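You operate a simulated robot arm through the tools that you are given. There is no shell and no other tool. Be economical: measure what you need, move in short steps, check, and stop when the job is done.

You run a simulated robot arm. Do the job below in one go: nothing can be reset, and whatever is moved stays where it is left.

TASK
Wind the rest of the hose in and latch the drum.
Fine: packing block six lies by the loose hose and would snag it: move it to the crate top first; free the latch to wind, fingers away from the drum. Set down upright: packing block.

It is judged by the outcome, as a careful person would: the job done as asked, and still so three seconds after it is handed in. It fails if anything else is knocked over, pushed out of place, dropped, spilled or broken.

THE ROBOT
A 6-joint arm with a two-finger parallel gripper on a trunk, on a base that drives. Base frame: it is fixed to the floor where the robot stands at the start and does not move with it; the origin is under the middle of the robot, x ahead of it, y to its left, z up. Readings come in m, rad, newtons and seconds.
With the tool pointing down near the work surface it reaches from about 0.26 to 0.68 m from the robot's upright axis, wherever it stands. Its first joint turns from -2.897 to 2.897 rad. Places, roughly: crate top [0.6, 0, 0.6]; drum latch [0.1, 1.2, 0.7]; winder crank [0, 1.3, 0.7]. Payload 3.91 kg.
The TCP is the grasp point between the finger pads, 0.03 m short of the fingertips. In the tool frame z runs along the fingers and y along their closing line. Largest opening 0.11 m; finger width 0.02, thickness 0.01; the body of the gripper, 0.048 by 0.112 m, starts 0.055 m behind the TCP.
Orientation is told as [roll, pitch, yaw] about the base's x, y, z axes, in that order, counted from this pose: with the fingers straight down and closing along the base's y, the tool's x points along the base's -x, its y along +y and its z along -z.

THE INTERFACE
- The arm moves only by the tool play_rows. Its argument "plan" is a list of rows, each an object of numbers (a shift or turn left out is 0, a gripper value left out holds the last): "jaw": the gripper command, from -1 (shut) to 1 (fully open), values between in proportion; "tx", "ty", "tz": the shift along the tool's x, y, z in m; "ax", "ay", "az": the turn, a rotation vector about the tool's x, y, z in rad. In form: [{"jaw": .., "tx": .., "ty": .., "tz": .., "ax": .., "ay": .., "az": ..}, ...]. A call has 1 to 8 rows; each row shifts and turns the commanded pose from where the row before left it, along the tool's axes as they then stand. Each row takes 0.2 s and may step no farther than 0.05 m and 0.15 rad from the row before; otherwise, or with a gripper value out of range, the whole call is refused. A pose out of reach is approached as far as the arm can. The call stops where the force on the tool passes 90 N (or 10 N more than at its start, if that is more) or the arm is blocked; 0.2 s more then pass. Each finger travels about 0.108 m/s and halts on what it meets, pressing with about 44 N; the grip force reading is that of the motor and also rises with nothing between the fingers. The clock runs only during rows and for 0.2 s after the last one: add rows that do not move to give the fingers time. It gives the time, the measured TCP pose, the force on the tool (base axes), the opening and the grip force at its end, in the units of the frame above (readings bear some noise), with the torque about the TCP (base axes, N m) and any sound that the robot's microphone picked up, and new pictures: "pictures" is both (left out), scene, wrist or none.
- Cameras (640 x 400 px; columns grow to the right, rows downward): "scene" is now at [-0.1164, 0.059, 1.2988]; the picture's right is [0.73, -0.68, 0.00], its down [-0.49, -0.53, -0.69] and it looks along [0.47, 0.51, -0.72] (base axes); focal length 279 px, centre (320, 200). "wrist" rides on the gripper at [0.077, 0.007, -0.114] in the tool frame; the picture's right is [-0.09, 1.00, 0.00], its down [-0.80, -0.07, -0.59] and it looks along [-0.59, -0.05, 0.80] (tool axes); focal length 270 px, centre (320, 200). There is no depth. A picture from a camera that has moved, and an enlarged one, comes with that camera's place and axes in the base frame and with its lens.
- raise_lower(by): slides the trunk up (or, below 0, down) by that many m; the arm and the scene camera ride with it, the base frame stays. It gives what a move gives, with no picture.
- roll_base(legs): drives the robot by 1 to 6 legs, each [ahead, left, turn to the left] in m, m and rad, along the robot's own axes; the way and the turn of a leg run together, so that a leg with both is an arc; at most 1.5 m and 3.142 rad a leg. The arm and the cameras ride along, it lands a little off, and it stops where it bumps. It gives what a move gives, and a new picture of the scene camera.
- aim_head(pan, tilt): turns the head with the scene camera to pan (to the left, within 1.501 rad either way) and tilt (down, from -0.506 to 1.204), counted from straight ahead of the robot. It gives what a move gives, and a new picture of the scene camera.
- close_up(camera, box): a new picture of the part [left, top, right, bottom] of that camera's present view, enlarged. It takes no simulated time.
- job_done(): hands the job in; it is judged then, once.

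Go step by step. Nothing tells you exact positions but the pictures and the camera data: compare them with the known pose of the tool, close in by small moves and look again before you grip or let go. The budget is 120 turns and 260 pictures, counting those below and the enlarged ones. Unless the task says otherwise, let go and move clear before handing in, and close with one line.

The tools are called after "Call:" by a JSON object that holds its "api" and its "payload". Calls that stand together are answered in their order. play_rows: Moves the arm, as the interface text tells. Its arguments: {"type":"object","properties":{"plan":{"type":"array","items":{"type":"object","properties":{"jaw":{"type":"number"},"tx":{"type":"number"},"ty":{"type":"number"},"tz":{"type":"number"},"ax":{"type":"number"},"ay":{"type":"number"},"az":{"type":"number"}}}},"pictures":{"type":"string","enum":["both","scene","wrist","none"]}},"required":["plan"]} The other tools are called the same way: raise_lower (by) slides the trunk up or down; roll_base (legs) drives the base; aim_head (pan, tilt) turns the head that bears the scene camera; close_up (camera, box) takes an enlarged picture of a part of a camera's view; job_done () hands the job in.

At the start:

```text
clock: 0.0
eef_pos: [-0.0106, 0.4881, 0.9224]
tcp_rot: [0.0, 0.001, -0.001]
contact_force: [-0.5, -0.3, -0.6]
torque: [0.01, -0.04, -0.04]
gripper_width: 0.1101
finger_force: 0.0
trunk travel left (down, up): [-0.25, 0.29]
robot x, y, heading: [0.0009, 0.0013, 0.002]
head pan, tilt: [0.822, 0.803]
```

scene: 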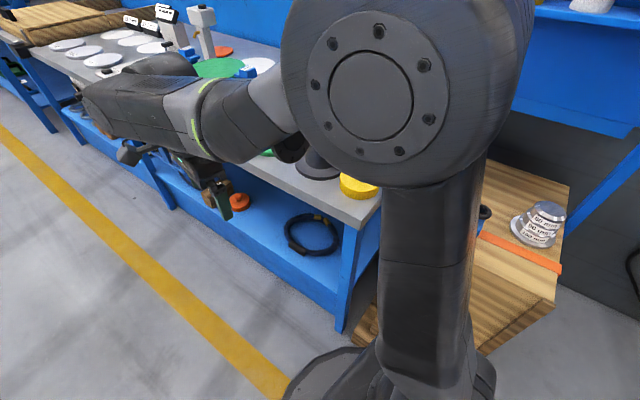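
wrist: 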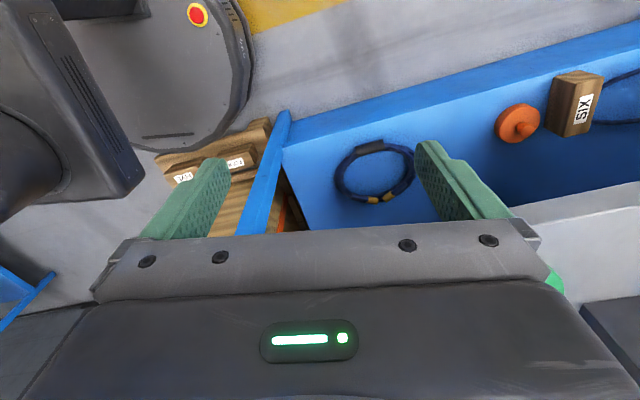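

I see a bench to the left with a lower shelf where a block marked SIX lies, and a crate ahead on the right. I'll turn the head to look at the left side and the crate first.

Call:
{"api": "aim_head", "payload": {"pan": 1.45, "tilt": 0.6}}

Call:
{"api": "aim_head", "payload": {"pan": 0.0, "tilt": 0.8}}

Call:
{"api": "close_up", "payload": {"camera": "wrist", "box": [440, 40, 640, 165]}}

```text
clock: 1.0
eef_pos: [-0.0101, 0.4882, 0.9224]
tcp_rot: [0.001, 0.0, 0.001]
contact_force: [0.7, 0.1, -0.1]
torque: [0.0, -0.01, -0.01]
gripper_width: 0.11
finger_force: 0.1
trunk travel left (down, up): [-0.25, 0.29]
robot x, y, heading: [0.002, -0.0015, -0.001]
head pan, tilt: [1.45, 0.6]
camera scene: at [-0.1605, 0.0878, 1.316], right [0.99, -0.12, 0.0], down [-0.07, -0.56, -0.82], along [0.1, 0.82, -0.57], focal length 279 px, centre (320, 200)
```

scene: 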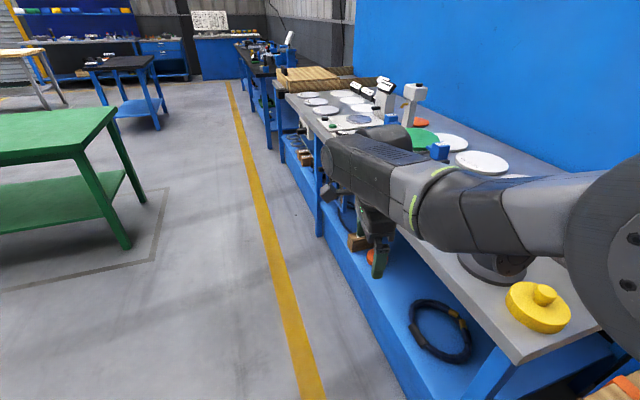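

```text
clock: 2.6
eef_pos: [-0.0096, 0.4896, 0.9213]
tcp_rot: [0.001, 0.001, -0.001]
contact_force: [0.3, 0.1, -0.9]
torque: [0.0, -0.03, 0.01]
gripper_width: 0.1102
finger_force: 0.0
trunk travel left (down, up): [-0.25, 0.29]
robot x, y, heading: [-0.001, -0.0028, -0.0]
head pan, tilt: [0.0, 0.799]
camera scene: at [-0.0905, 0.0001, 1.2992], right [0.0, -1.0, 0.0], down [-0.72, 0.0, -0.7], along [0.7, 0.0, -0.72], focal length 279 px, centre (320, 200)
```

scene: 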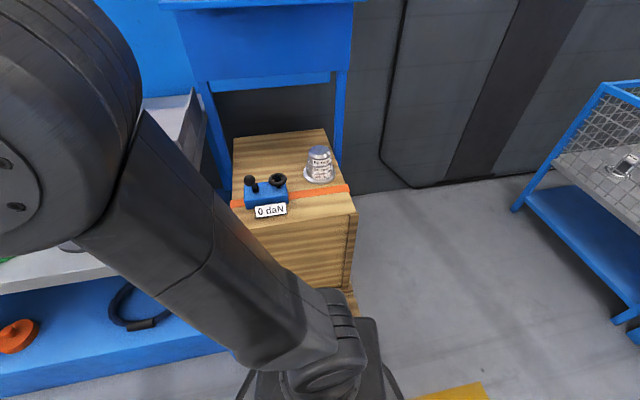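

```text
3.20 times, centred on (540, 102) of wrist
camera zoom: at [-0.0876, 0.4952, 1.036], right [0.09, 1.0, 0.0], down [0.8, -0.07, 0.59], along [0.59, -0.05, -0.8], focal length 865 px, centre (-384, 512)
```

zoom: 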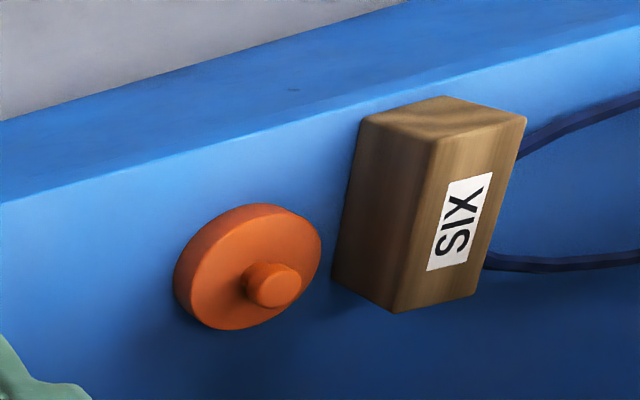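

The bench runs along the robot's left, slightly slanted, and block six lies on its low shelf near y≈1.3. The crate ahead carries a blue gauge and a metal weight. I'll back off, then drive left to look at the winder.

Call:
{"api": "roll_base", "payload": {"legs": [[-0.4, 0, 0], [0, 0.5, 0]]}}

Call:
{"api": "aim_head", "payload": {"pan": 0.75, "tilt": 0.6}}

```text
clock: 7.7
eef_pos: [-0.4251, 0.986, 0.9222]
tcp_rot: [-0.002, 0.0, 0.006]
contact_force: [-0.3, 0.6, -0.3]
torque: [0.0, 0.0, -0.02]
gripper_width: 0.11
finger_force: 0.0
trunk travel left (down, up): [-0.25, 0.29]
robot x, y, heading: [-0.4149, 0.4962, 0.003]
head pan, tilt: [0.0, 0.799]
camera scene: at [-0.504, 0.4968, 1.2991], right [0.01, -1.0, 0.0], down [-0.72, -0.01, -0.7], along [0.7, 0.0, -0.72], focal length 279 px, centre (320, 200)
```

scene: 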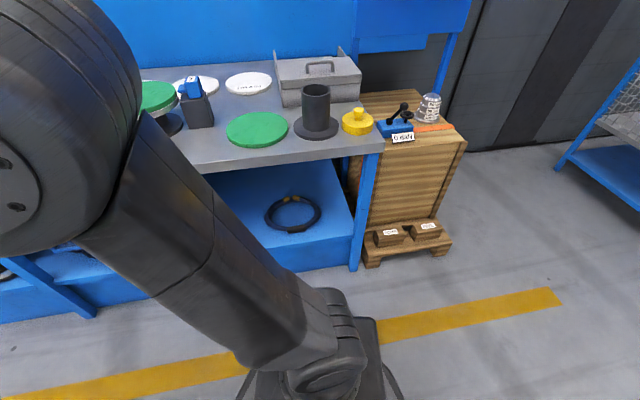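

```text
clock: 8.8
eef_pos: [-0.4263, 0.9852, 0.9219]
tcp_rot: [0.0, 0.0, 0.009]
contact_force: [0.7, -0.9, -0.4]
torque: [0.02, 0.03, -0.01]
gripper_width: 0.1099
finger_force: 0.1
trunk travel left (down, up): [-0.25, 0.29]
robot x, y, heading: [-0.4181, 0.4969, 0.003]
head pan, tilt: [0.75, 0.6]
camera scene: at [-0.5204, 0.5569, 1.316], right [0.69, -0.73, 0.0], down [-0.41, -0.39, -0.82], along [0.6, 0.57, -0.57], focal length 279 px, centre (320, 200)
```

scene: 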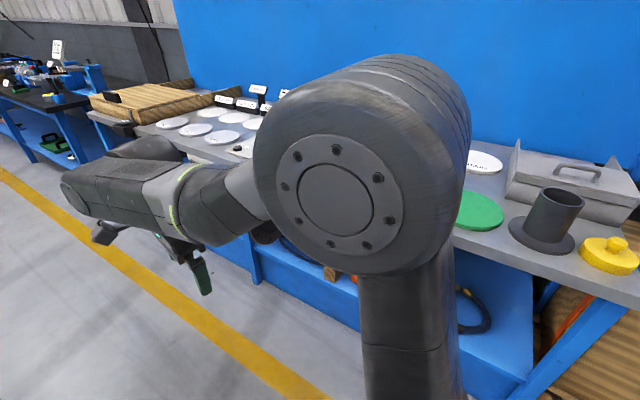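

The arm blocks the view of the winder, so I'll drive farther left along the bench and look back at it from there.

Call:
{"api": "roll_base", "payload": {"legs": [[-0.25, 0.9, 0]]}}

Call:
{"api": "aim_head", "payload": {"pan": -0.1, "tilt": 0.65}}

```text
clock: 13.6
eef_pos: [-0.671, 1.8772, 0.922]
tcp_rot: [-0.001, -0.001, -0.007]
contact_force: [-0.2, 0.4, -0.3]
torque: [0.04, 0.0, 0.02]
gripper_width: 0.11
finger_force: 0.1
trunk travel left (down, up): [-0.25, 0.29]
robot x, y, heading: [-0.6646, 1.3858, -0.006]
head pan, tilt: [0.75, 0.6]
camera scene: at [-0.7711, 1.4498, 1.316], right [0.68, -0.74, 0.0], down [-0.42, -0.38, -0.83], along [0.61, 0.56, -0.56], focal length 279 px, centre (320, 200)
```

scene: 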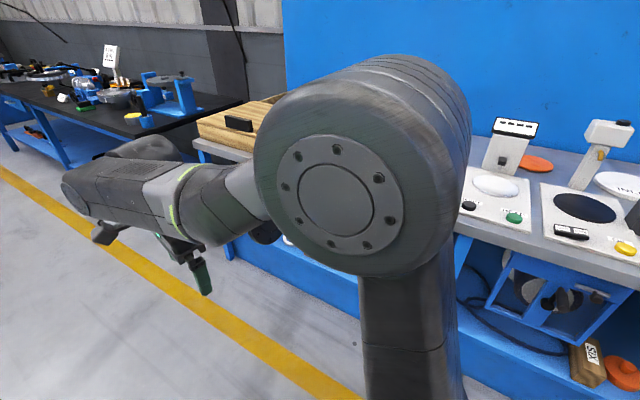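

```text
clock: 14.8
eef_pos: [-0.6716, 1.8779, 0.9205]
tcp_rot: [0.0, -0.001, -0.007]
contact_force: [0.8, 0.9, 0.0]
torque: [-0.03, 0.01, 0.02]
gripper_width: 0.1099
finger_force: 0.0
trunk travel left (down, up): [-0.25, 0.29]
robot x, y, heading: [-0.6694, 1.3866, -0.01]
head pan, tilt: [-0.099, 0.649]
camera scene: at [-0.7499, 1.3809, 1.3117], right [-0.11, -0.99, 0.0], down [-0.6, 0.06, -0.8], along [0.79, -0.08, -0.6], focal length 279 px, centre (320, 200)
```

scene: 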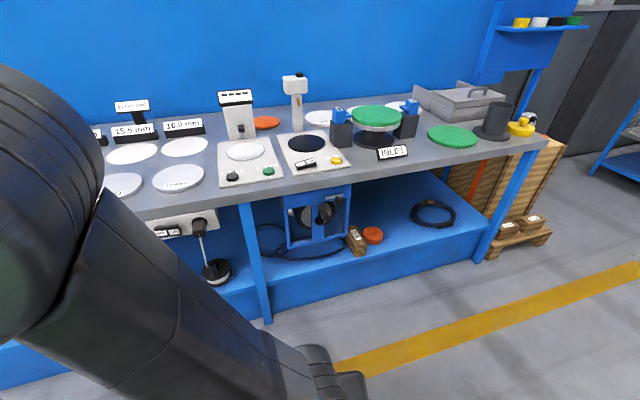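

Call:
{"api": "close_up", "payload": {"camera": "scene", "box": [235, 170, 395, 270]}}

```text
4.00 times, centred on (315, 220) of scene
camera zoom: at [-0.7499, 1.3809, 1.3117], right [-0.11, -0.99, 0.0], down [-0.6, 0.06, -0.8], along [0.79, -0.08, -0.6], focal length 1116 px, centre (340, 120)
```

zoom: 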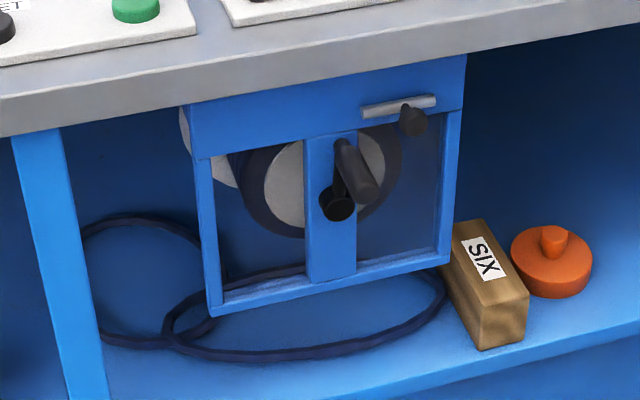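

The winder hangs under the bench top, with its crank in front and its latch bar at the upper right. I put block six near (0.165, 1.11, 0.36), lying on the shelf by the hose. I'll turn the base so the arm, which points left, faces the bench at that spot.

Call:
{"api": "roll_base", "payload": {"legs": [[-0.05, -0.4, 0], [0, 0, -1.35]]}}

Call:
{"api": "aim_head", "payload": {"pan": 1.5, "tilt": 0.75}}

```text
clock: 20.6
eef_pos: [-0.2481, 1.1173, 0.9207]
tcp_rot: [0.0, 0.001, -1.317]
contact_force: [0.1, -0.2, 0.8]
torque: [0.04, 0.01, -0.03]
gripper_width: 0.11
finger_force: 0.1
trunk travel left (down, up): [-0.25, 0.29]
robot x, y, heading: [-0.7179, 0.9833, -1.319]
head pan, tilt: [-0.099, 0.649]
camera scene: at [-0.7473, 1.0666, 1.3117], right [-0.99, -0.15, 0.0], down [-0.09, 0.6, -0.8], along [0.12, -0.79, -0.6], focal length 279 px, centre (320, 200)
```

scene: 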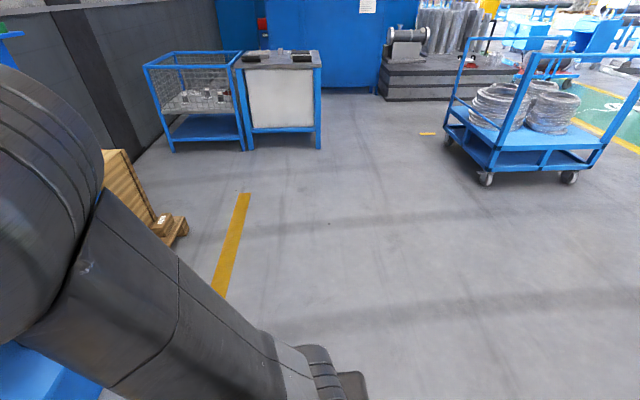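

```text
clock: 22.2
eef_pos: [-0.247, 1.1188, 0.922]
tcp_rot: [0.001, 0.001, -1.319]
contact_force: [-0.3, 0.2, 0.1]
torque: [0.03, 0.0, 0.02]
gripper_width: 0.1099
finger_force: 0.0
trunk travel left (down, up): [-0.25, 0.29]
robot x, y, heading: [-0.7136, 0.9898, -1.32]
head pan, tilt: [1.499, 0.75]
camera scene: at [-0.6787, 1.1671, 1.3031], right [0.18, -0.98, 0.0], down [-0.67, -0.12, -0.73], along [0.72, 0.13, -0.68], focal length 279 px, centre (320, 200)
```

scene: 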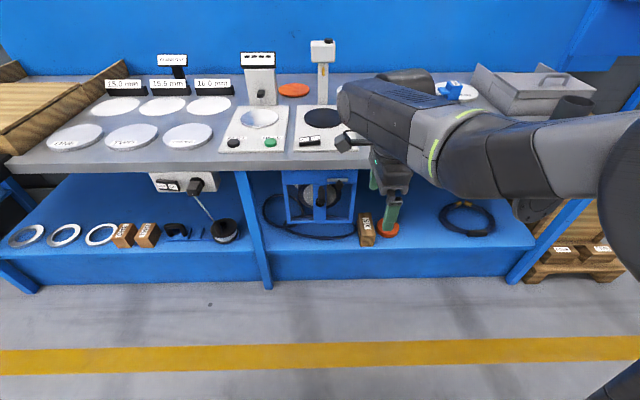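

Call:
{"api": "close_up", "payload": {"camera": "scene", "box": [260, 160, 420, 260]}}

Call:
{"api": "close_up", "payload": {"camera": "scene", "box": [520, 210, 640, 285]}}

```text
4.00 times, centred on (340, 210) of scene
camera zoom: at [-0.6787, 1.1671, 1.3031], right [0.18, -0.98, 0.0], down [-0.67, -0.12, -0.73], along [0.72, 0.13, -0.68], focal length 1116 px, centre (240, 160)
```

zoom: 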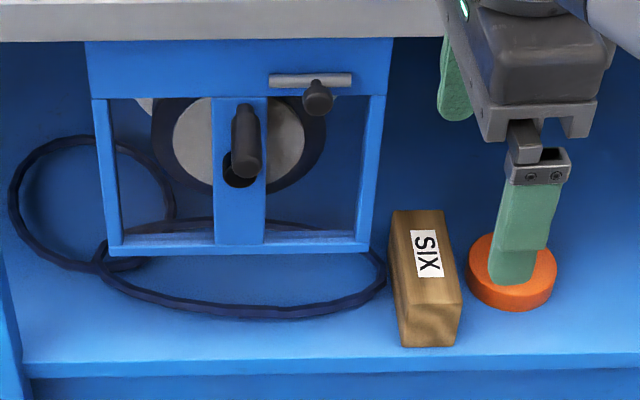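

```text
5.33 times, centred on (580, 248) of scene
camera zoom: at [-0.6787, 1.1671, 1.3031], right [0.18, -0.98, 0.0], down [-0.67, -0.12, -0.73], along [0.72, 0.13, -0.68], focal length 1488 px, centre (-1067, -53)
```

zoom: 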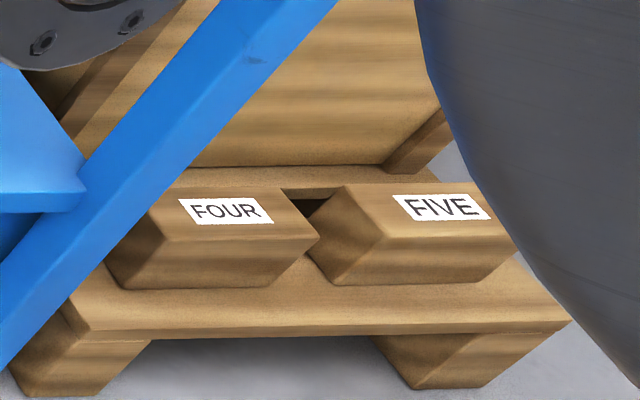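

The block's label is on its top face, like blocks four and five, so it is already upright. It measures about 0.13 × 0.058 × 0.07 m, is centred near (0.175, 1.114, 0.355) and points along the bench normal. I'll turn the gripper to close sideways, then tilt it forward.

Call:
{"api": "play_rows", "payload": {"plan": [{"az": 0.149}, {"az": 0.149}, {"az": 0.149}, {"az": 0.149}, {"az": 0.149}, {"az": 0.149}, {"az": 0.149}, {"az": 0.149}], "pictures": "none"}}

Call:
{"api": "play_rows", "payload": {"plan": [{"az": 0.149}, {"az": 0.149}, {"az": 0.1, "ay": 0.1}, {"ay": 0.149}, {"ay": 0.149}, {"ay": 0.149}, {"ay": 0.149}, {"ay": 0.149}], "pictures": "both"}}

```text
clock: 24.0
eef_pos: [-0.2422, 1.1108, 0.9216]
tcp_rot: [-0.005, 0.0, -2.507]
contact_force: [0.1, -0.2, 0.6]
torque: [0.02, -0.01, -0.03]
gripper_width: 0.1098
finger_force: 0.1
out of reach, approached as far as the arm can: row 8
trunk travel left (down, up): [-0.25, 0.29]
robot x, y, heading: [-0.7168, 0.9872, -1.319]
head pan, tilt: [1.499, 0.75]
```

```text
clock: 25.8
eef_pos: [-0.208, 1.014, 0.9155]
tcp_rot: [-0.048, 0.847, -2.801]
contact_force: [-0.9, 0.5, 0.0]
torque: [0.01, -0.03, 0.01]
gripper_width: 0.1101
finger_force: 0.0
out of reach, approached as far as the arm can: row 1, 2, 3
trunk travel left (down, up): [-0.25, 0.29]
robot x, y, heading: [-0.7193, 0.9899, -1.322]
head pan, tilt: [1.499, 0.75]
camera scene: at [-0.6787, 1.1671, 1.3031], right [0.18, -0.98, 0.0], down [-0.67, -0.12, -0.73], along [0.72, 0.13, -0.68], focal length 279 px, centre (320, 200)
camera wrist: at [-0.2366, 0.9917, 1.0488], right [0.31, -0.95, -0.1], down [-0.94, -0.29, -0.2], along [0.17, 0.16, -0.97], focal length 270 px, centre (320, 200)
```

scene: 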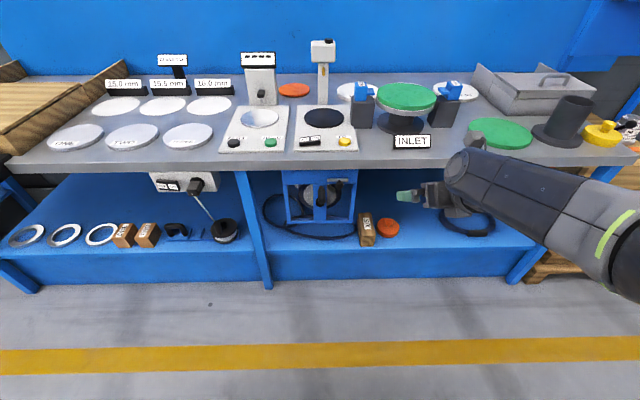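
wrist: 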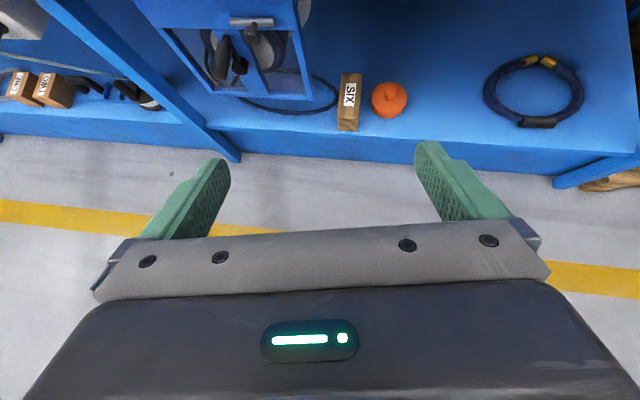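

The tool is tilted forward with the camera on top. I'll lower the trunk fully, square up the yaw and lower the arm while still in front of the bench.

Call:
{"api": "raise_lower", "payload": {"by": -0.25}}

Call:
{"api": "play_rows", "payload": {"plan": [{"ax": -0.052, "az": 0.046, "tx": -0.0375, "tz": 0.033}, {"ax": -0.052, "az": 0.046, "tx": -0.0375, "tz": 0.033}, {"tx": -0.0375, "tz": 0.033}, {"tx": -0.0375, "tz": 0.033}], "pictures": "both"}}

```text
clock: 28.4
eef_pos: [-0.2069, 1.0138, 0.6642]
tcp_rot: [-0.048, 0.845, -2.801]
contact_force: [0.3, 0.1, 0.0]
torque: [0.02, 0.0, -0.01]
gripper_width: 0.1098
finger_force: 0.0
trunk travel left (down, up): [0.0, 0.54]
robot x, y, heading: [-0.7172, 0.9882, -1.324]
head pan, tilt: [1.499, 0.75]
```

```text
clock: 29.4
eef_pos: [-0.2101, 1.025, 0.4792]
tcp_rot: [-0.038, 0.841, -2.937]
contact_force: [-0.2, 0.3, -0.8]
torque: [0.0, 0.0, 0.03]
gripper_width: 0.1098
finger_force: 0.0
out of reach, approached as far as the arm can: row 2, 4
trunk travel left (down, up): [0.0, 0.54]
robot x, y, heading: [-0.7184, 0.9887, -1.322]
head pan, tilt: [1.499, 0.75]
camera scene: at [-0.6791, 1.1669, 1.0533], right [0.18, -0.98, 0.0], down [-0.67, -0.12, -0.73], along [0.72, 0.13, -0.68], focal length 279 px, centre (320, 200)
camera wrist: at [-0.2421, 1.0089, 0.6131], right [0.17, -0.98, -0.09], down [-0.97, -0.15, -0.2], along [0.18, 0.12, -0.98], focal length 270 px, centre (320, 200)
```

scene: 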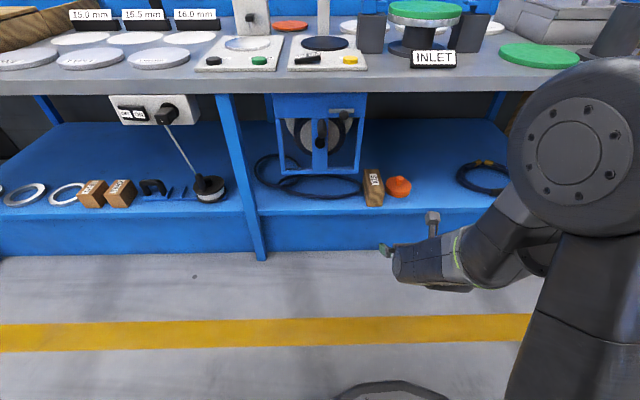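
wrist: 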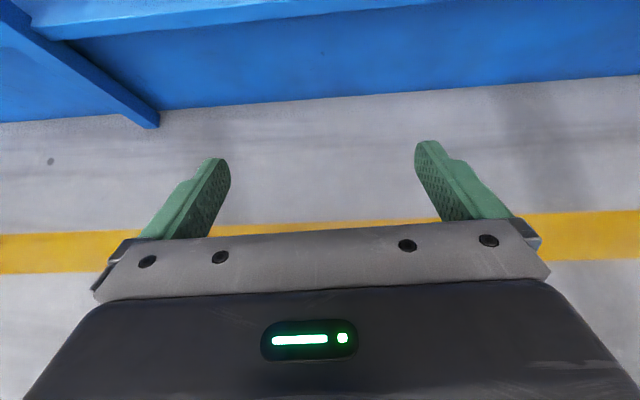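

The arm reports its limit while close in and low, so I'll extend outward and then lower.

Call:
{"api": "play_rows", "payload": {"plan": [{"tx": 0.033, "tz": 0.037}, {"tx": 0.033, "tz": 0.037}, {"tx": -0.0375, "tz": 0.033}, {"tx": -0.0375, "tz": 0.033}], "pictures": "none"}}

```text
clock: 30.4
eef_pos: [-0.1156, 1.0617, 0.3843]
tcp_rot: [-0.029, 0.836, -2.933]
contact_force: [-0.6, -0.6, 0.5]
torque: [-0.01, 0.01, -0.02]
gripper_width: 0.1099
finger_force: 0.1
out of reach, approached as far as the arm can: row 4
trunk travel left (down, up): [0.0, 0.54]
robot x, y, heading: [-0.7182, 0.9885, -1.322]
head pan, tilt: [1.499, 0.75]
```

Call:
{"api": "close_up", "payload": {"camera": "scene", "box": [260, 140, 450, 280]}}

Call:
{"api": "close_up", "payload": {"camera": "wrist", "box": [0, 0, 640, 400]}}

```text
2.86 times, centred on (355, 210) of scene
camera zoom: at [-0.679, 1.167, 1.0533], right [0.18, -0.98, 0.0], down [-0.67, -0.12, -0.73], along [0.72, 0.13, -0.68], focal length 797 px, centre (220, 171)
```

zoom: 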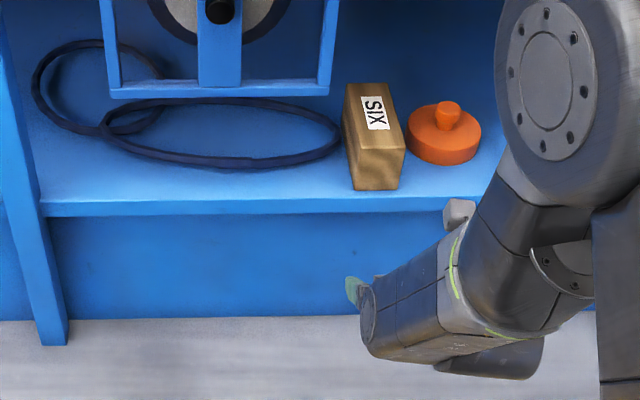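

```text
1.00 times, centred on (320, 200) of wrist (not enlarged: the box is as wide or as high as the picture)
camera zoom: at [-0.1468, 1.0444, 0.5182], right [0.17, -0.98, -0.08], down [-0.97, -0.15, -0.2], along [0.18, 0.11, -0.98], focal length 270 px, centre (320, 200)
```

zoom: 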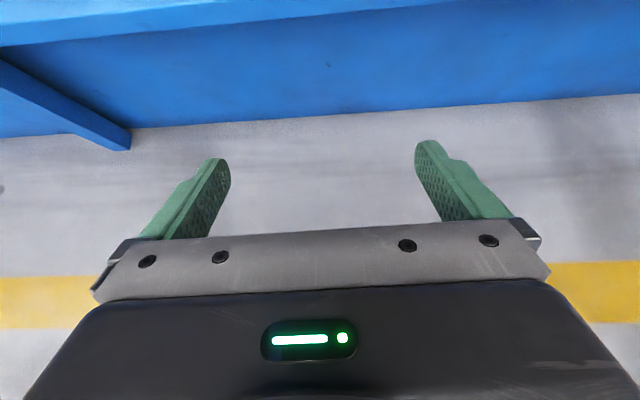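

Refined estimate from both views: block top z≈0.36, shelf z≈0.287, near face centre about (0.133, 1.098). The grasp point will be about (0.165, 1.104, 0.345). I'll extend and lower a bit more.

Call:
{"api": "play_rows", "payload": {"plan": [{"tx": 0.033, "tz": 0.037, "jaw": 0.7}, {"tx": -0.026, "tz": 0.023}, {"tx": 0, "tz": 0}], "pictures": "none"}}

```text
clock: 31.2
eef_pos: [-0.0677, 1.0735, 0.3477]
tcp_rot: [-0.036, 0.842, -2.937]
contact_force: [0.6, 0.5, 0.1]
torque: [0.01, 0.0, 0.0]
gripper_width: 0.0936
finger_force: 0.0
trunk travel left (down, up): [0.0, 0.54]
robot x, y, heading: [-0.7172, 0.9871, -1.315]
head pan, tilt: [1.499, 0.75]
```

Call:
{"api": "roll_base", "payload": {"legs": [[0.015, 0.13, 0]]}}

Call:
{"api": "close_up", "payload": {"camera": "wrist", "box": [0, 0, 640, 400]}}

```text
clock: 32.5
eef_pos: [0.0651, 1.0911, 0.3489]
tcp_rot: [-0.035, 0.838, -2.937]
contact_force: [0.3, 0.0, -0.2]
torque: [0.01, -0.03, -0.04]
gripper_width: 0.0935
finger_force: 0.0
trunk travel left (down, up): [0.0, 0.54]
robot x, y, heading: [-0.5872, 1.0071, -1.319]
head pan, tilt: [1.499, 0.75]
camera scene: at [-0.5459, 1.1857, 1.0531], right [0.18, -0.98, 0.0], down [-0.67, -0.12, -0.73], along [0.72, 0.13, -0.68], focal length 279 px, centre (320, 200)
```

scene: 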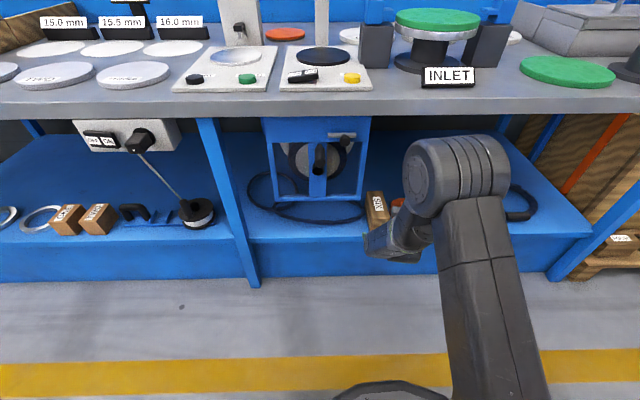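

```text
1.00 times, centred on (320, 200) of wrist (not enlarged: the box is as wide or as high as the picture)
camera zoom: at [0.0332, 1.0747, 0.4819], right [0.17, -0.98, -0.09], down [-0.97, -0.15, -0.2], along [0.18, 0.12, -0.98], focal length 270 px, centre (320, 200)
```

zoom: 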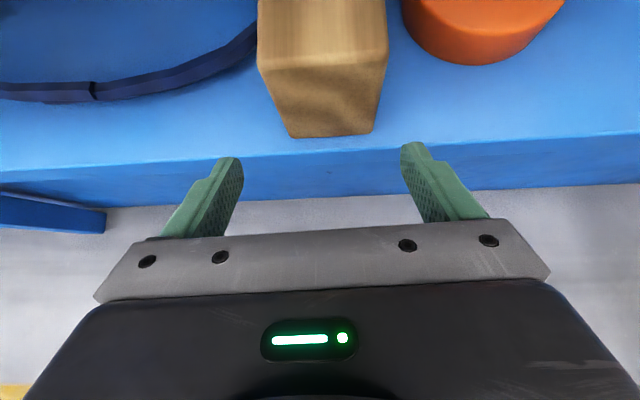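

Alignment is good: the block sits centred between the fingers. I'll drive the last 0.1 m.

Call:
{"api": "roll_base", "payload": {"legs": [[0.008, 0.098, 0]]}}

Call:
{"api": "close_up", "payload": {"camera": "wrist", "box": [0, 0, 640, 400]}}

```text
clock: 33.6
eef_pos: [0.1618, 1.1082, 0.3493]
tcp_rot: [-0.037, 0.838, -2.939]
contact_force: [0.0, -0.9, 0.1]
torque: [0.01, -0.03, 0.0]
gripper_width: 0.0939
finger_force: 0.0
trunk travel left (down, up): [0.0, 0.54]
robot x, y, heading: [-0.49, 1.0242, -1.321]
head pan, tilt: [1.499, 0.75]
camera scene: at [-0.4492, 1.2019, 1.0531], right [0.18, -0.98, 0.0], down [-0.67, -0.12, -0.73], along [0.72, 0.13, -0.68], focal length 279 px, centre (320, 200)
```

scene: 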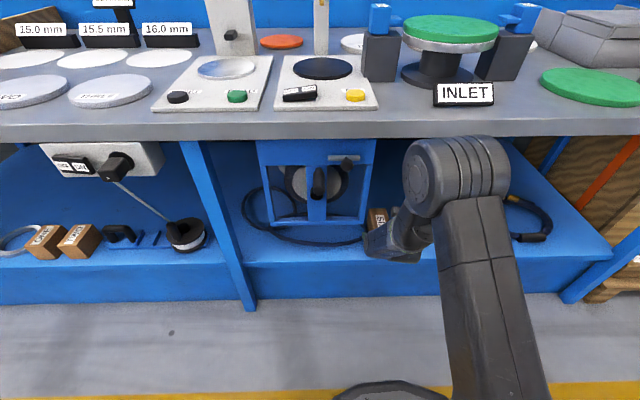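

```text
1.00 times, centred on (320, 200) of wrist (not enlarged: the box is as wide or as high as the picture)
camera zoom: at [0.1297, 1.0902, 0.4818], right [0.17, -0.98, -0.09], down [-0.97, -0.15, -0.2], along [0.18, 0.12, -0.98], focal length 270 px, centre (320, 200)
```

zoom: 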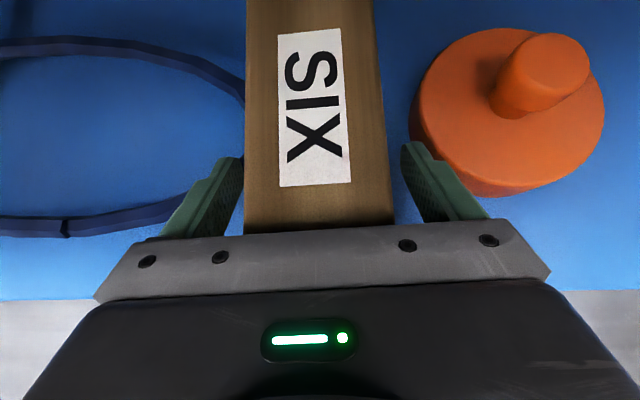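

The fingers straddle the block, clear of the disc and hose. I'll close the gripper.

Call:
{"api": "play_rows", "payload": {"plan": [{"jaw": -1}, {"jaw": -1}, {"jaw": -1}], "pictures": "wrist"}}

Call:
{"api": "play_rows", "payload": {"plan": [{"tx": 0.0185, "tz": -0.0165}, {"tx": 0.0185, "tz": -0.0165}], "pictures": "both"}}

```text
clock: 34.4
eef_pos: [0.1619, 1.1069, 0.3486]
tcp_rot: [-0.036, 0.84, -2.939]
contact_force: [0.7, -1.4, 2.3]
torque: [-0.31, 0.02, 0.02]
gripper_width: 0.0601
finger_force: 43.2
trunk travel left (down, up): [0.0, 0.54]
robot x, y, heading: [-0.4888, 1.023, -1.324]
head pan, tilt: [1.499, 0.75]
camera wrist: at [0.1297, 1.09, 0.482], right [0.17, -0.98, -0.09], down [-0.97, -0.15, -0.2], along [0.18, 0.12, -0.98], focal length 270 px, centre (320, 200)
```

wrist: 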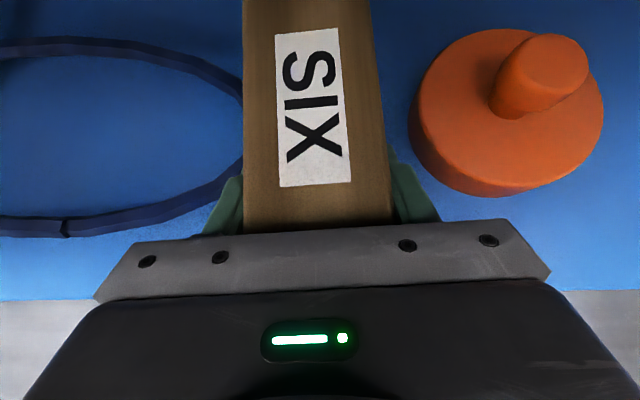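

```text
clock: 35.0
eef_pos: [0.1618, 1.1064, 0.3983]
tcp_rot: [-0.036, 0.836, -2.94]
contact_force: [-0.6, -0.4, -4.8]
torque: [-0.04, 0.06, -0.02]
gripper_width: 0.0596
finger_force: 43.8
trunk travel left (down, up): [0.0, 0.54]
robot x, y, heading: [-0.487, 1.0251, -1.326]
head pan, tilt: [1.499, 0.75]
camera scene: at [-0.4488, 1.202, 1.053], right [0.18, -0.98, 0.0], down [-0.67, -0.12, -0.73], along [0.72, 0.13, -0.68], focal length 279 px, centre (320, 200)
camera wrist: at [0.1307, 1.089, 0.532], right [0.17, -0.98, -0.09], down [-0.97, -0.15, -0.2], along [0.18, 0.12, -0.98], focal length 270 px, centre (320, 200)
```

scene: 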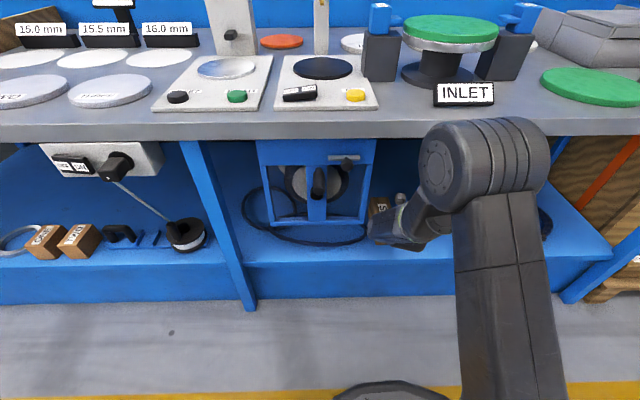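
wrist: 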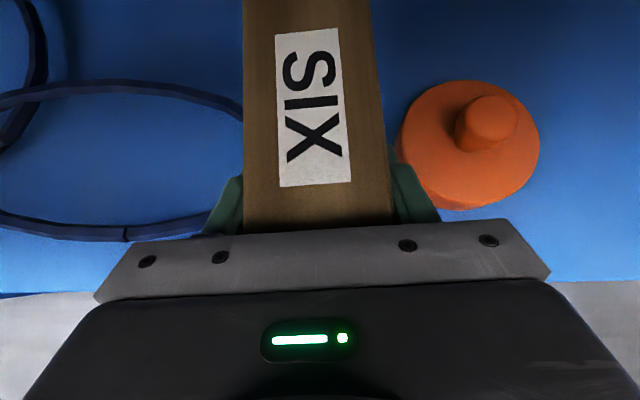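

The block is held and lifted level. I'll back away from the bench, raise the trunk, and drive parallel to the bench toward the crate. I plan to approach the crate from its right side, so the block can lie in front of the strap.

Call:
{"api": "roll_base", "payload": {"legs": [[0, -0.37, 0]]}}

Call:
{"api": "raise_lower", "payload": {"by": 0.4}}

Call:
{"api": "roll_base", "payload": {"legs": [[1.4, 0, 0], [0, 0, 1.57]]}}

Call:
{"api": "aim_head", "payload": {"pan": 0.3, "tilt": 0.55}}

```text
clock: 37.4
eef_pos: [-0.1889, 1.0141, 0.3991]
tcp_rot: [-0.038, 0.838, -2.948]
contact_force: [0.0, 0.5, -4.2]
torque: [-0.03, 0.06, 0.01]
gripper_width: 0.0599
finger_force: 44.1
trunk travel left (down, up): [0.0, 0.54]
robot x, y, heading: [-0.8425, 0.9318, -1.333]
head pan, tilt: [1.499, 0.75]
camera scene: at [-0.7996, 1.114, 1.0531], right [0.17, -0.99, 0.0], down [-0.67, -0.11, -0.73], along [0.72, 0.12, -0.68], focal length 279 px, centre (320, 200)
```

scene: 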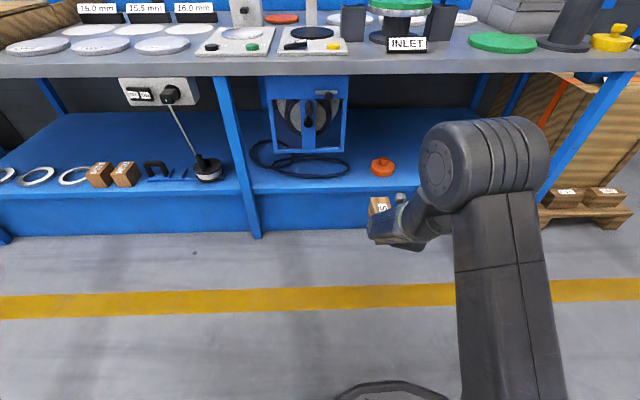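

```text
clock: 41.2
eef_pos: [-0.1894, 1.0138, 0.8002]
tcp_rot: [-0.037, 0.837, -2.947]
contact_force: [-0.1, 0.8, -3.4]
torque: [-0.05, 0.09, 0.03]
gripper_width: 0.0599
finger_force: 43.6
trunk travel left (down, up): [-0.4, 0.14]
robot x, y, heading: [-0.8382, 0.9329, -1.335]
head pan, tilt: [1.499, 0.75]
```

```text
clock: 52.0
eef_pos: [-0.5847, 0.2247, 0.7983]
tcp_rot: [-0.035, 0.838, -1.341]
contact_force: [0.5, -0.3, -3.1]
torque: [-0.1, -0.07, -0.01]
gripper_width: 0.06
finger_force: 43.8
trunk travel left (down, up): [-0.4, 0.14]
robot x, y, heading: [-0.4852, -0.4218, 0.276]
head pan, tilt: [1.499, 0.75]
camera scene: at [-0.6661, -0.3879, 1.4531], right [0.98, 0.2, 0.0], down [0.14, -0.67, -0.73], along [-0.15, 0.72, -0.68], focal length 279 px, centre (320, 200)
```

scene: 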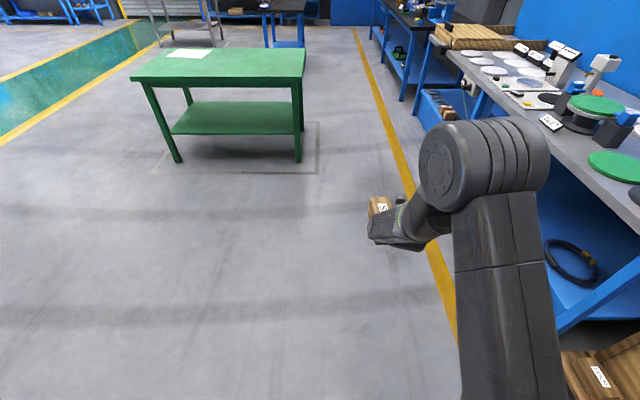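

```text
clock: 53.4
eef_pos: [-0.5847, 0.2257, 0.7988]
tcp_rot: [-0.036, 0.836, -1.342]
contact_force: [-0.1, 0.3, -3.9]
torque: [-0.09, -0.04, 0.03]
gripper_width: 0.0598
finger_force: 43.7
trunk travel left (down, up): [-0.4, 0.14]
robot x, y, heading: [-0.4841, -0.4249, 0.276]
head pan, tilt: [0.3, 0.55]
camera scene: at [-0.574, -0.4202, 1.4705], right [0.54, -0.84, 0.0], down [-0.44, -0.28, -0.85], along [0.72, 0.46, -0.52], focal length 279 px, centre (320, 200)
```

scene: 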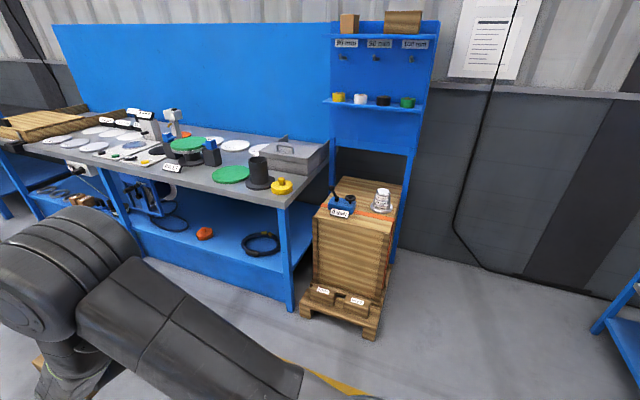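

Call:
{"api": "close_up", "payload": {"camera": "scene", "box": [290, 165, 420, 247]}}

```text
4.88 times, centred on (355, 206) of scene
camera zoom: at [-0.574, -0.4202, 1.4705], right [0.54, -0.84, 0.0], down [-0.44, -0.28, -0.85], along [0.72, 0.46, -0.52], focal length 1361 px, centre (149, 171)
```

zoom: 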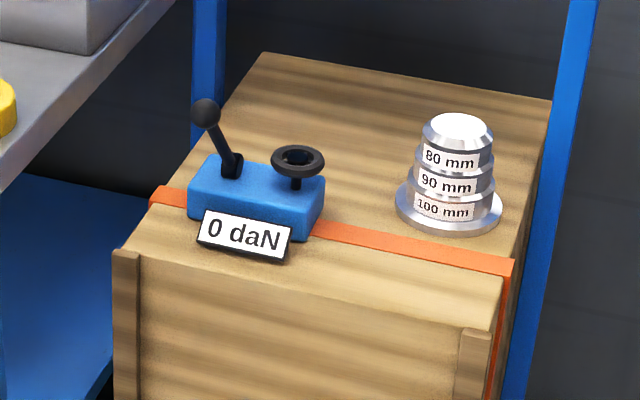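

The crate top is roughly 0.43 × 0.53 m. An orange strap crosses it about 0.09 m behind the front edge, with a gauge front-left and a stack of rings to the right behind the strap. The free spot is the front strip near (0.565, 0.0), and the tool heading already matches the crate edge. I'll go around to the crate's right side, keeping the block high.

Call:
{"api": "raise_lower", "payload": {"by": 0.1}}

Call:
{"api": "roll_base", "payload": {"legs": [[0, -0.45, 0], [1.04, -0.23, 0]]}}

Call:
{"api": "aim_head", "payload": {"pan": 1.5, "tilt": 0.75}}

```text
clock: 54.8
eef_pos: [-0.5849, 0.2252, 0.8986]
tcp_rot: [-0.036, 0.839, -1.342]
contact_force: [-0.4, 0.7, -4.0]
torque: [-0.09, -0.04, -0.01]
gripper_width: 0.0597
finger_force: 43.5
trunk travel left (down, up): [-0.5, 0.04]
robot x, y, heading: [-0.4854, -0.4228, 0.279]
head pan, tilt: [0.3, 0.55]
```

```text
clock: 62.6
eef_pos: [0.617, -0.155, 0.8989]
tcp_rot: [-0.037, 0.838, -1.347]
contact_force: [-0.4, -0.7, -2.6]
torque: [-0.08, -0.05, -0.01]
gripper_width: 0.0598
finger_force: 44.0
trunk travel left (down, up): [-0.5, 0.04]
robot x, y, heading: [0.7203, -0.8077, 0.266]
head pan, tilt: [0.3, 0.55]
camera scene: at [0.6259, -0.7993, 1.5705], right [0.54, -0.84, 0.0], down [-0.44, -0.28, -0.85], along [0.72, 0.46, -0.52], focal length 279 px, centre (320, 200)
```

scene: 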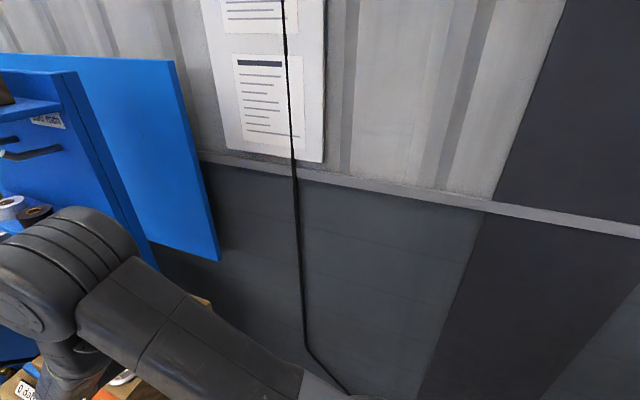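

```text
clock: 64.0
eef_pos: [0.6194, -0.1543, 0.8991]
tcp_rot: [-0.037, 0.838, -1.349]
contact_force: [-0.4, -0.8, -4.1]
torque: [-0.08, -0.03, -0.01]
gripper_width: 0.0599
finger_force: 44.0
trunk travel left (down, up): [-0.5, 0.04]
robot x, y, heading: [0.7104, -0.8055, 0.269]
head pan, tilt: [1.499, 0.75]
camera scene: at [0.5339, -0.7664, 1.5531], right [0.98, 0.2, 0.0], down [0.13, -0.67, -0.73], along [-0.14, 0.72, -0.68], focal length 279 px, centre (320, 200)
```

scene: 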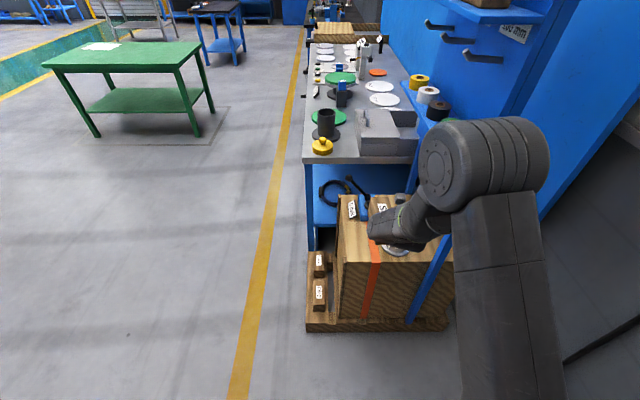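

Call:
{"api": "close_up", "payload": {"camera": "scene", "box": [310, 180, 438, 260]}}

Call:
{"api": "close_up", "payload": {"camera": "wrist", "box": [0, 0, 640, 400]}}

```text
5.00 times, centred on (374, 220) of scene
camera zoom: at [0.5339, -0.7664, 1.5531], right [0.98, 0.2, 0.0], down [0.13, -0.67, -0.73], along [-0.14, 0.72, -0.68], focal length 1395 px, centre (50, 100)
```

zoom: 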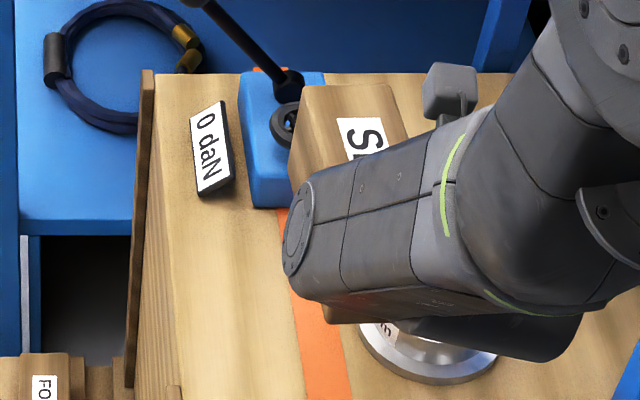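

```text
1.00 times, centred on (320, 200) of wrist (not enlarged: the box is as wide or as high as the picture)
camera zoom: at [0.6354, -0.1844, 1.0321], right [0.98, 0.19, -0.09], down [0.17, -0.97, -0.2], along [-0.12, 0.18, -0.98], focal length 270 px, centre (320, 200)
```

zoom: 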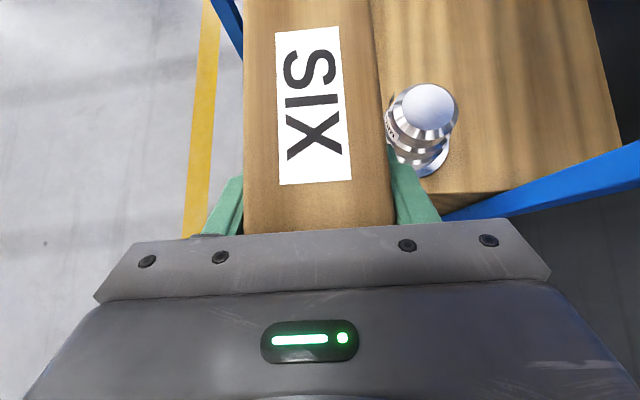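

Combining the two views, the crate top is at z≈0.64, with its front-right corner near (0.50, −0.13) and a free strip about 0.107 m wide in front of the strap. I'll shift over it at height and check again.

Call:
{"api": "roll_base", "payload": {"legs": [[-0.055, 0.107, 0]]}}

Call:
{"api": "close_up", "payload": {"camera": "scene", "box": [310, 190, 470, 290]}}

Call:
{"api": "close_up", "payload": {"camera": "wrist", "box": [0, 0, 640, 400]}}

```text
clock: 65.3
eef_pos: [0.5373, -0.0656, 0.8982]
tcp_rot: [-0.036, 0.835, -1.349]
contact_force: [-0.6, -0.3, -3.6]
torque: [-0.08, -0.04, 0.0]
gripper_width: 0.0599
finger_force: 43.9
trunk travel left (down, up): [-0.5, 0.04]
robot x, y, heading: [0.6369, -0.7137, 0.263]
head pan, tilt: [1.499, 0.75]
camera scene: at [0.4514, -0.6767, 1.553], right [0.98, 0.19, 0.0], down [0.13, -0.67, -0.73], along [-0.14, 0.72, -0.68], focal length 279 px, centre (320, 200)
```

scene: 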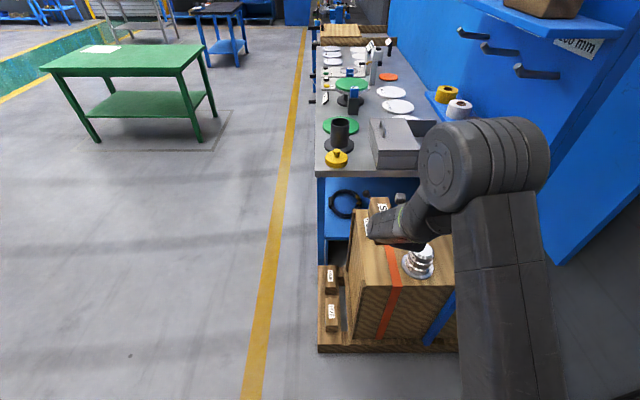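

```text
4.00 times, centred on (390, 240) of scene
camera zoom: at [0.4514, -0.6767, 1.553], right [0.98, 0.19, 0.0], down [0.13, -0.67, -0.73], along [-0.14, 0.72, -0.68], focal length 1116 px, centre (40, 40)
```

zoom: 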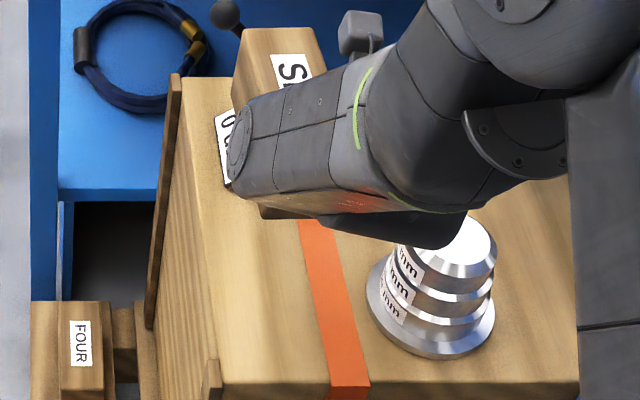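

```text
1.00 times, centred on (320, 200) of wrist (not enlarged: the box is as wide or as high as the picture)
camera zoom: at [0.5541, -0.0952, 1.0317], right [0.98, 0.19, -0.09], down [0.17, -0.97, -0.2], along [-0.12, 0.18, -0.98], focal length 270 px, centre (320, 200)
```

zoom: 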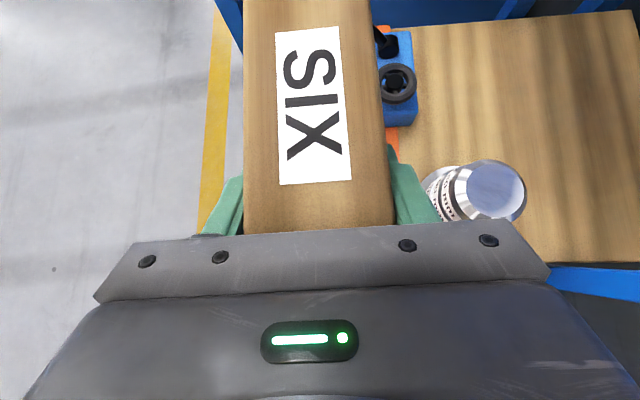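

The corner and strap are clear now. The block is over the strip, with about 6 cm to the gauge label, and needs about 1.2 cm more toward the strap. I'll shift it and lower with the trunk.

Call:
{"api": "play_rows", "payload": {"plan": [{"ty": 0.011}], "pictures": "none"}}

Call:
{"api": "raise_lower", "payload": {"by": -0.16}}

Call:
{"api": "close_up", "payload": {"camera": "scene", "box": [310, 150, 470, 250]}}

Call:
{"api": "close_up", "payload": {"camera": "wrist", "box": [0, 0, 640, 400]}}

```text
clock: 65.7
eef_pos: [0.5489, -0.0622, 0.8988]
tcp_rot: [-0.038, 0.835, -1.353]
contact_force: [-0.6, 0.2, -3.4]
torque: [-0.1, -0.02, -0.02]
gripper_width: 0.0601
finger_force: 43.8
trunk travel left (down, up): [-0.5, 0.04]
robot x, y, heading: [0.628, -0.7135, 0.264]
head pan, tilt: [1.499, 0.75]
```

```text
clock: 67.5
eef_pos: [0.5487, -0.0624, 0.7379]
tcp_rot: [-0.037, 0.839, -1.348]
contact_force: [-0.2, -0.7, -4.2]
torque: [-0.11, -0.01, 0.02]
gripper_width: 0.0598
finger_force: 43.5
trunk travel left (down, up): [-0.34, 0.2]
robot x, y, heading: [0.6342, -0.7133, 0.27]
head pan, tilt: [1.499, 0.75]
```

```text
4.00 times, centred on (390, 200) of scene
camera zoom: at [0.4521, -0.6776, 1.3932], right [0.98, 0.19, 0.0], down [0.13, -0.67, -0.73], along [-0.14, 0.72, -0.68], focal length 1116 px, centre (40, 200)
```

zoom: 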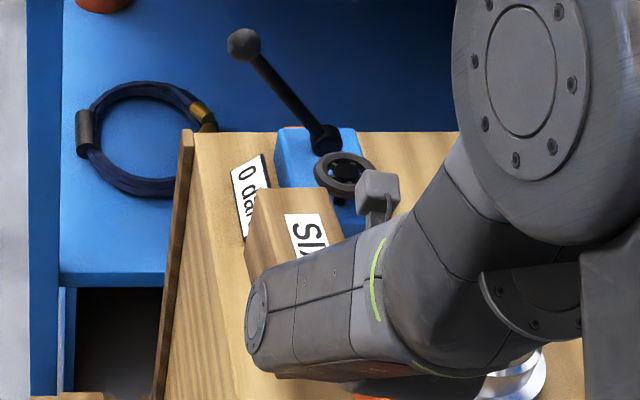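

```text
1.00 times, centred on (320, 200) of wrist (not enlarged: the box is as wide or as high as the picture)
camera zoom: at [0.5657, -0.0927, 0.8716], right [0.98, 0.19, -0.09], down [0.17, -0.97, -0.2], along [-0.12, 0.18, -0.98], focal length 270 px, centre (320, 200)
```

zoom: 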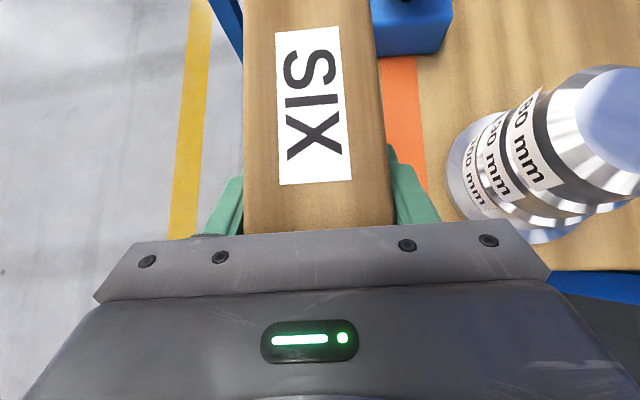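

Call:
{"api": "play_rows", "payload": {"plan": [{"tx": -0.0075, "tz": 0.0066}, {"tx": -0.0075, "tz": 0.0066}], "pictures": "scene"}}

Call:
{"api": "close_up", "payload": {"camera": "scene", "box": [340, 170, 440, 250]}}

```text
clock: 68.1
eef_pos: [0.5487, -0.0636, 0.7174]
tcp_rot: [-0.033, 0.835, -1.349]
contact_force: [0.8, -0.6, -3.9]
torque: [-0.08, -0.02, -0.01]
gripper_width: 0.0599
finger_force: 43.8
trunk travel left (down, up): [-0.34, 0.2]
robot x, y, heading: [0.6289, -0.7199, 0.267]
head pan, tilt: [1.499, 0.75]
camera scene: at [0.452, -0.6774, 1.3931], right [0.98, 0.19, 0.0], down [0.13, -0.67, -0.73], along [-0.14, 0.72, -0.68], focal length 279 px, centre (320, 200)
```

scene: 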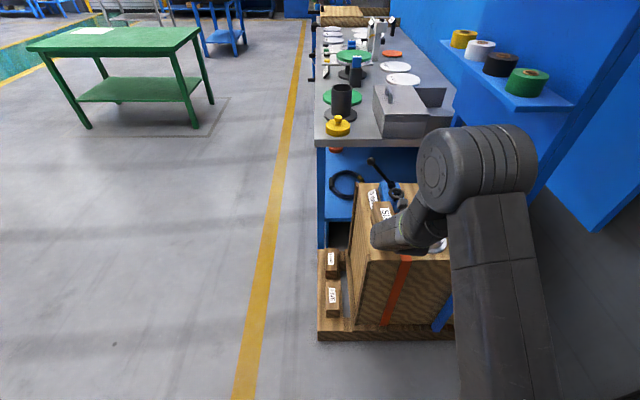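

```text
5.00 times, centred on (390, 210) of scene
camera zoom: at [0.452, -0.6774, 1.3931], right [0.98, 0.19, 0.0], down [0.13, -0.67, -0.73], along [-0.14, 0.72, -0.68], focal length 1395 px, centre (-30, 150)
```

zoom: 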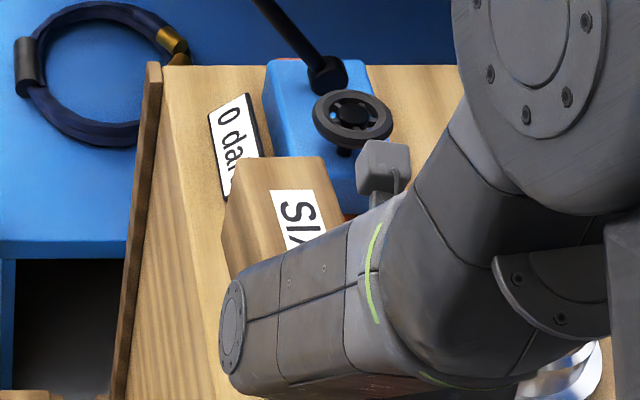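

Call:
{"api": "play_rows", "payload": {"plan": [{"tx": -0.0037, "tz": 0.0033}, {"tx": -0.0037, "tz": 0.0033}], "pictures": "none"}}

Call:
{"api": "play_rows", "payload": {"plan": [{"tx": -0.003, "tz": 0.0026}], "pictures": "none"}}

Call:
{"api": "play_rows", "payload": {"plan": [{"tx": -0.003, "tz": 0.0026}], "pictures": "none"}}

```text
clock: 68.7
eef_pos: [0.5478, -0.0633, 0.7085]
tcp_rot: [-0.032, 0.837, -1.347]
contact_force: [1.0, -0.3, -3.5]
torque: [-0.1, -0.06, -0.06]
gripper_width: 0.0597
finger_force: 44.3
trunk travel left (down, up): [-0.34, 0.2]
robot x, y, heading: [0.6334, -0.7119, 0.262]
head pan, tilt: [1.499, 0.75]
```

```text
clock: 69.1
eef_pos: [0.5472, -0.0628, 0.7044]
tcp_rot: [-0.031, 0.836, -1.347]
contact_force: [-0.3, -0.4, -3.7]
torque: [-0.1, -0.03, -0.02]
gripper_width: 0.0598
finger_force: 43.9
trunk travel left (down, up): [-0.34, 0.2]
robot x, y, heading: [0.6349, -0.711, 0.263]
head pan, tilt: [1.499, 0.75]
```

```text
clock: 69.5
eef_pos: [0.5464, -0.0638, 0.7008]
tcp_rot: [-0.028, 0.836, -1.347]
contact_force: [0.0, 0.1, -3.4]
torque: [-0.11, -0.05, 0.0]
gripper_width: 0.0598
finger_force: 44.4
trunk travel left (down, up): [-0.34, 0.2]
robot x, y, heading: [0.6346, -0.7152, 0.264]
head pan, tilt: [1.499, 0.75]
```

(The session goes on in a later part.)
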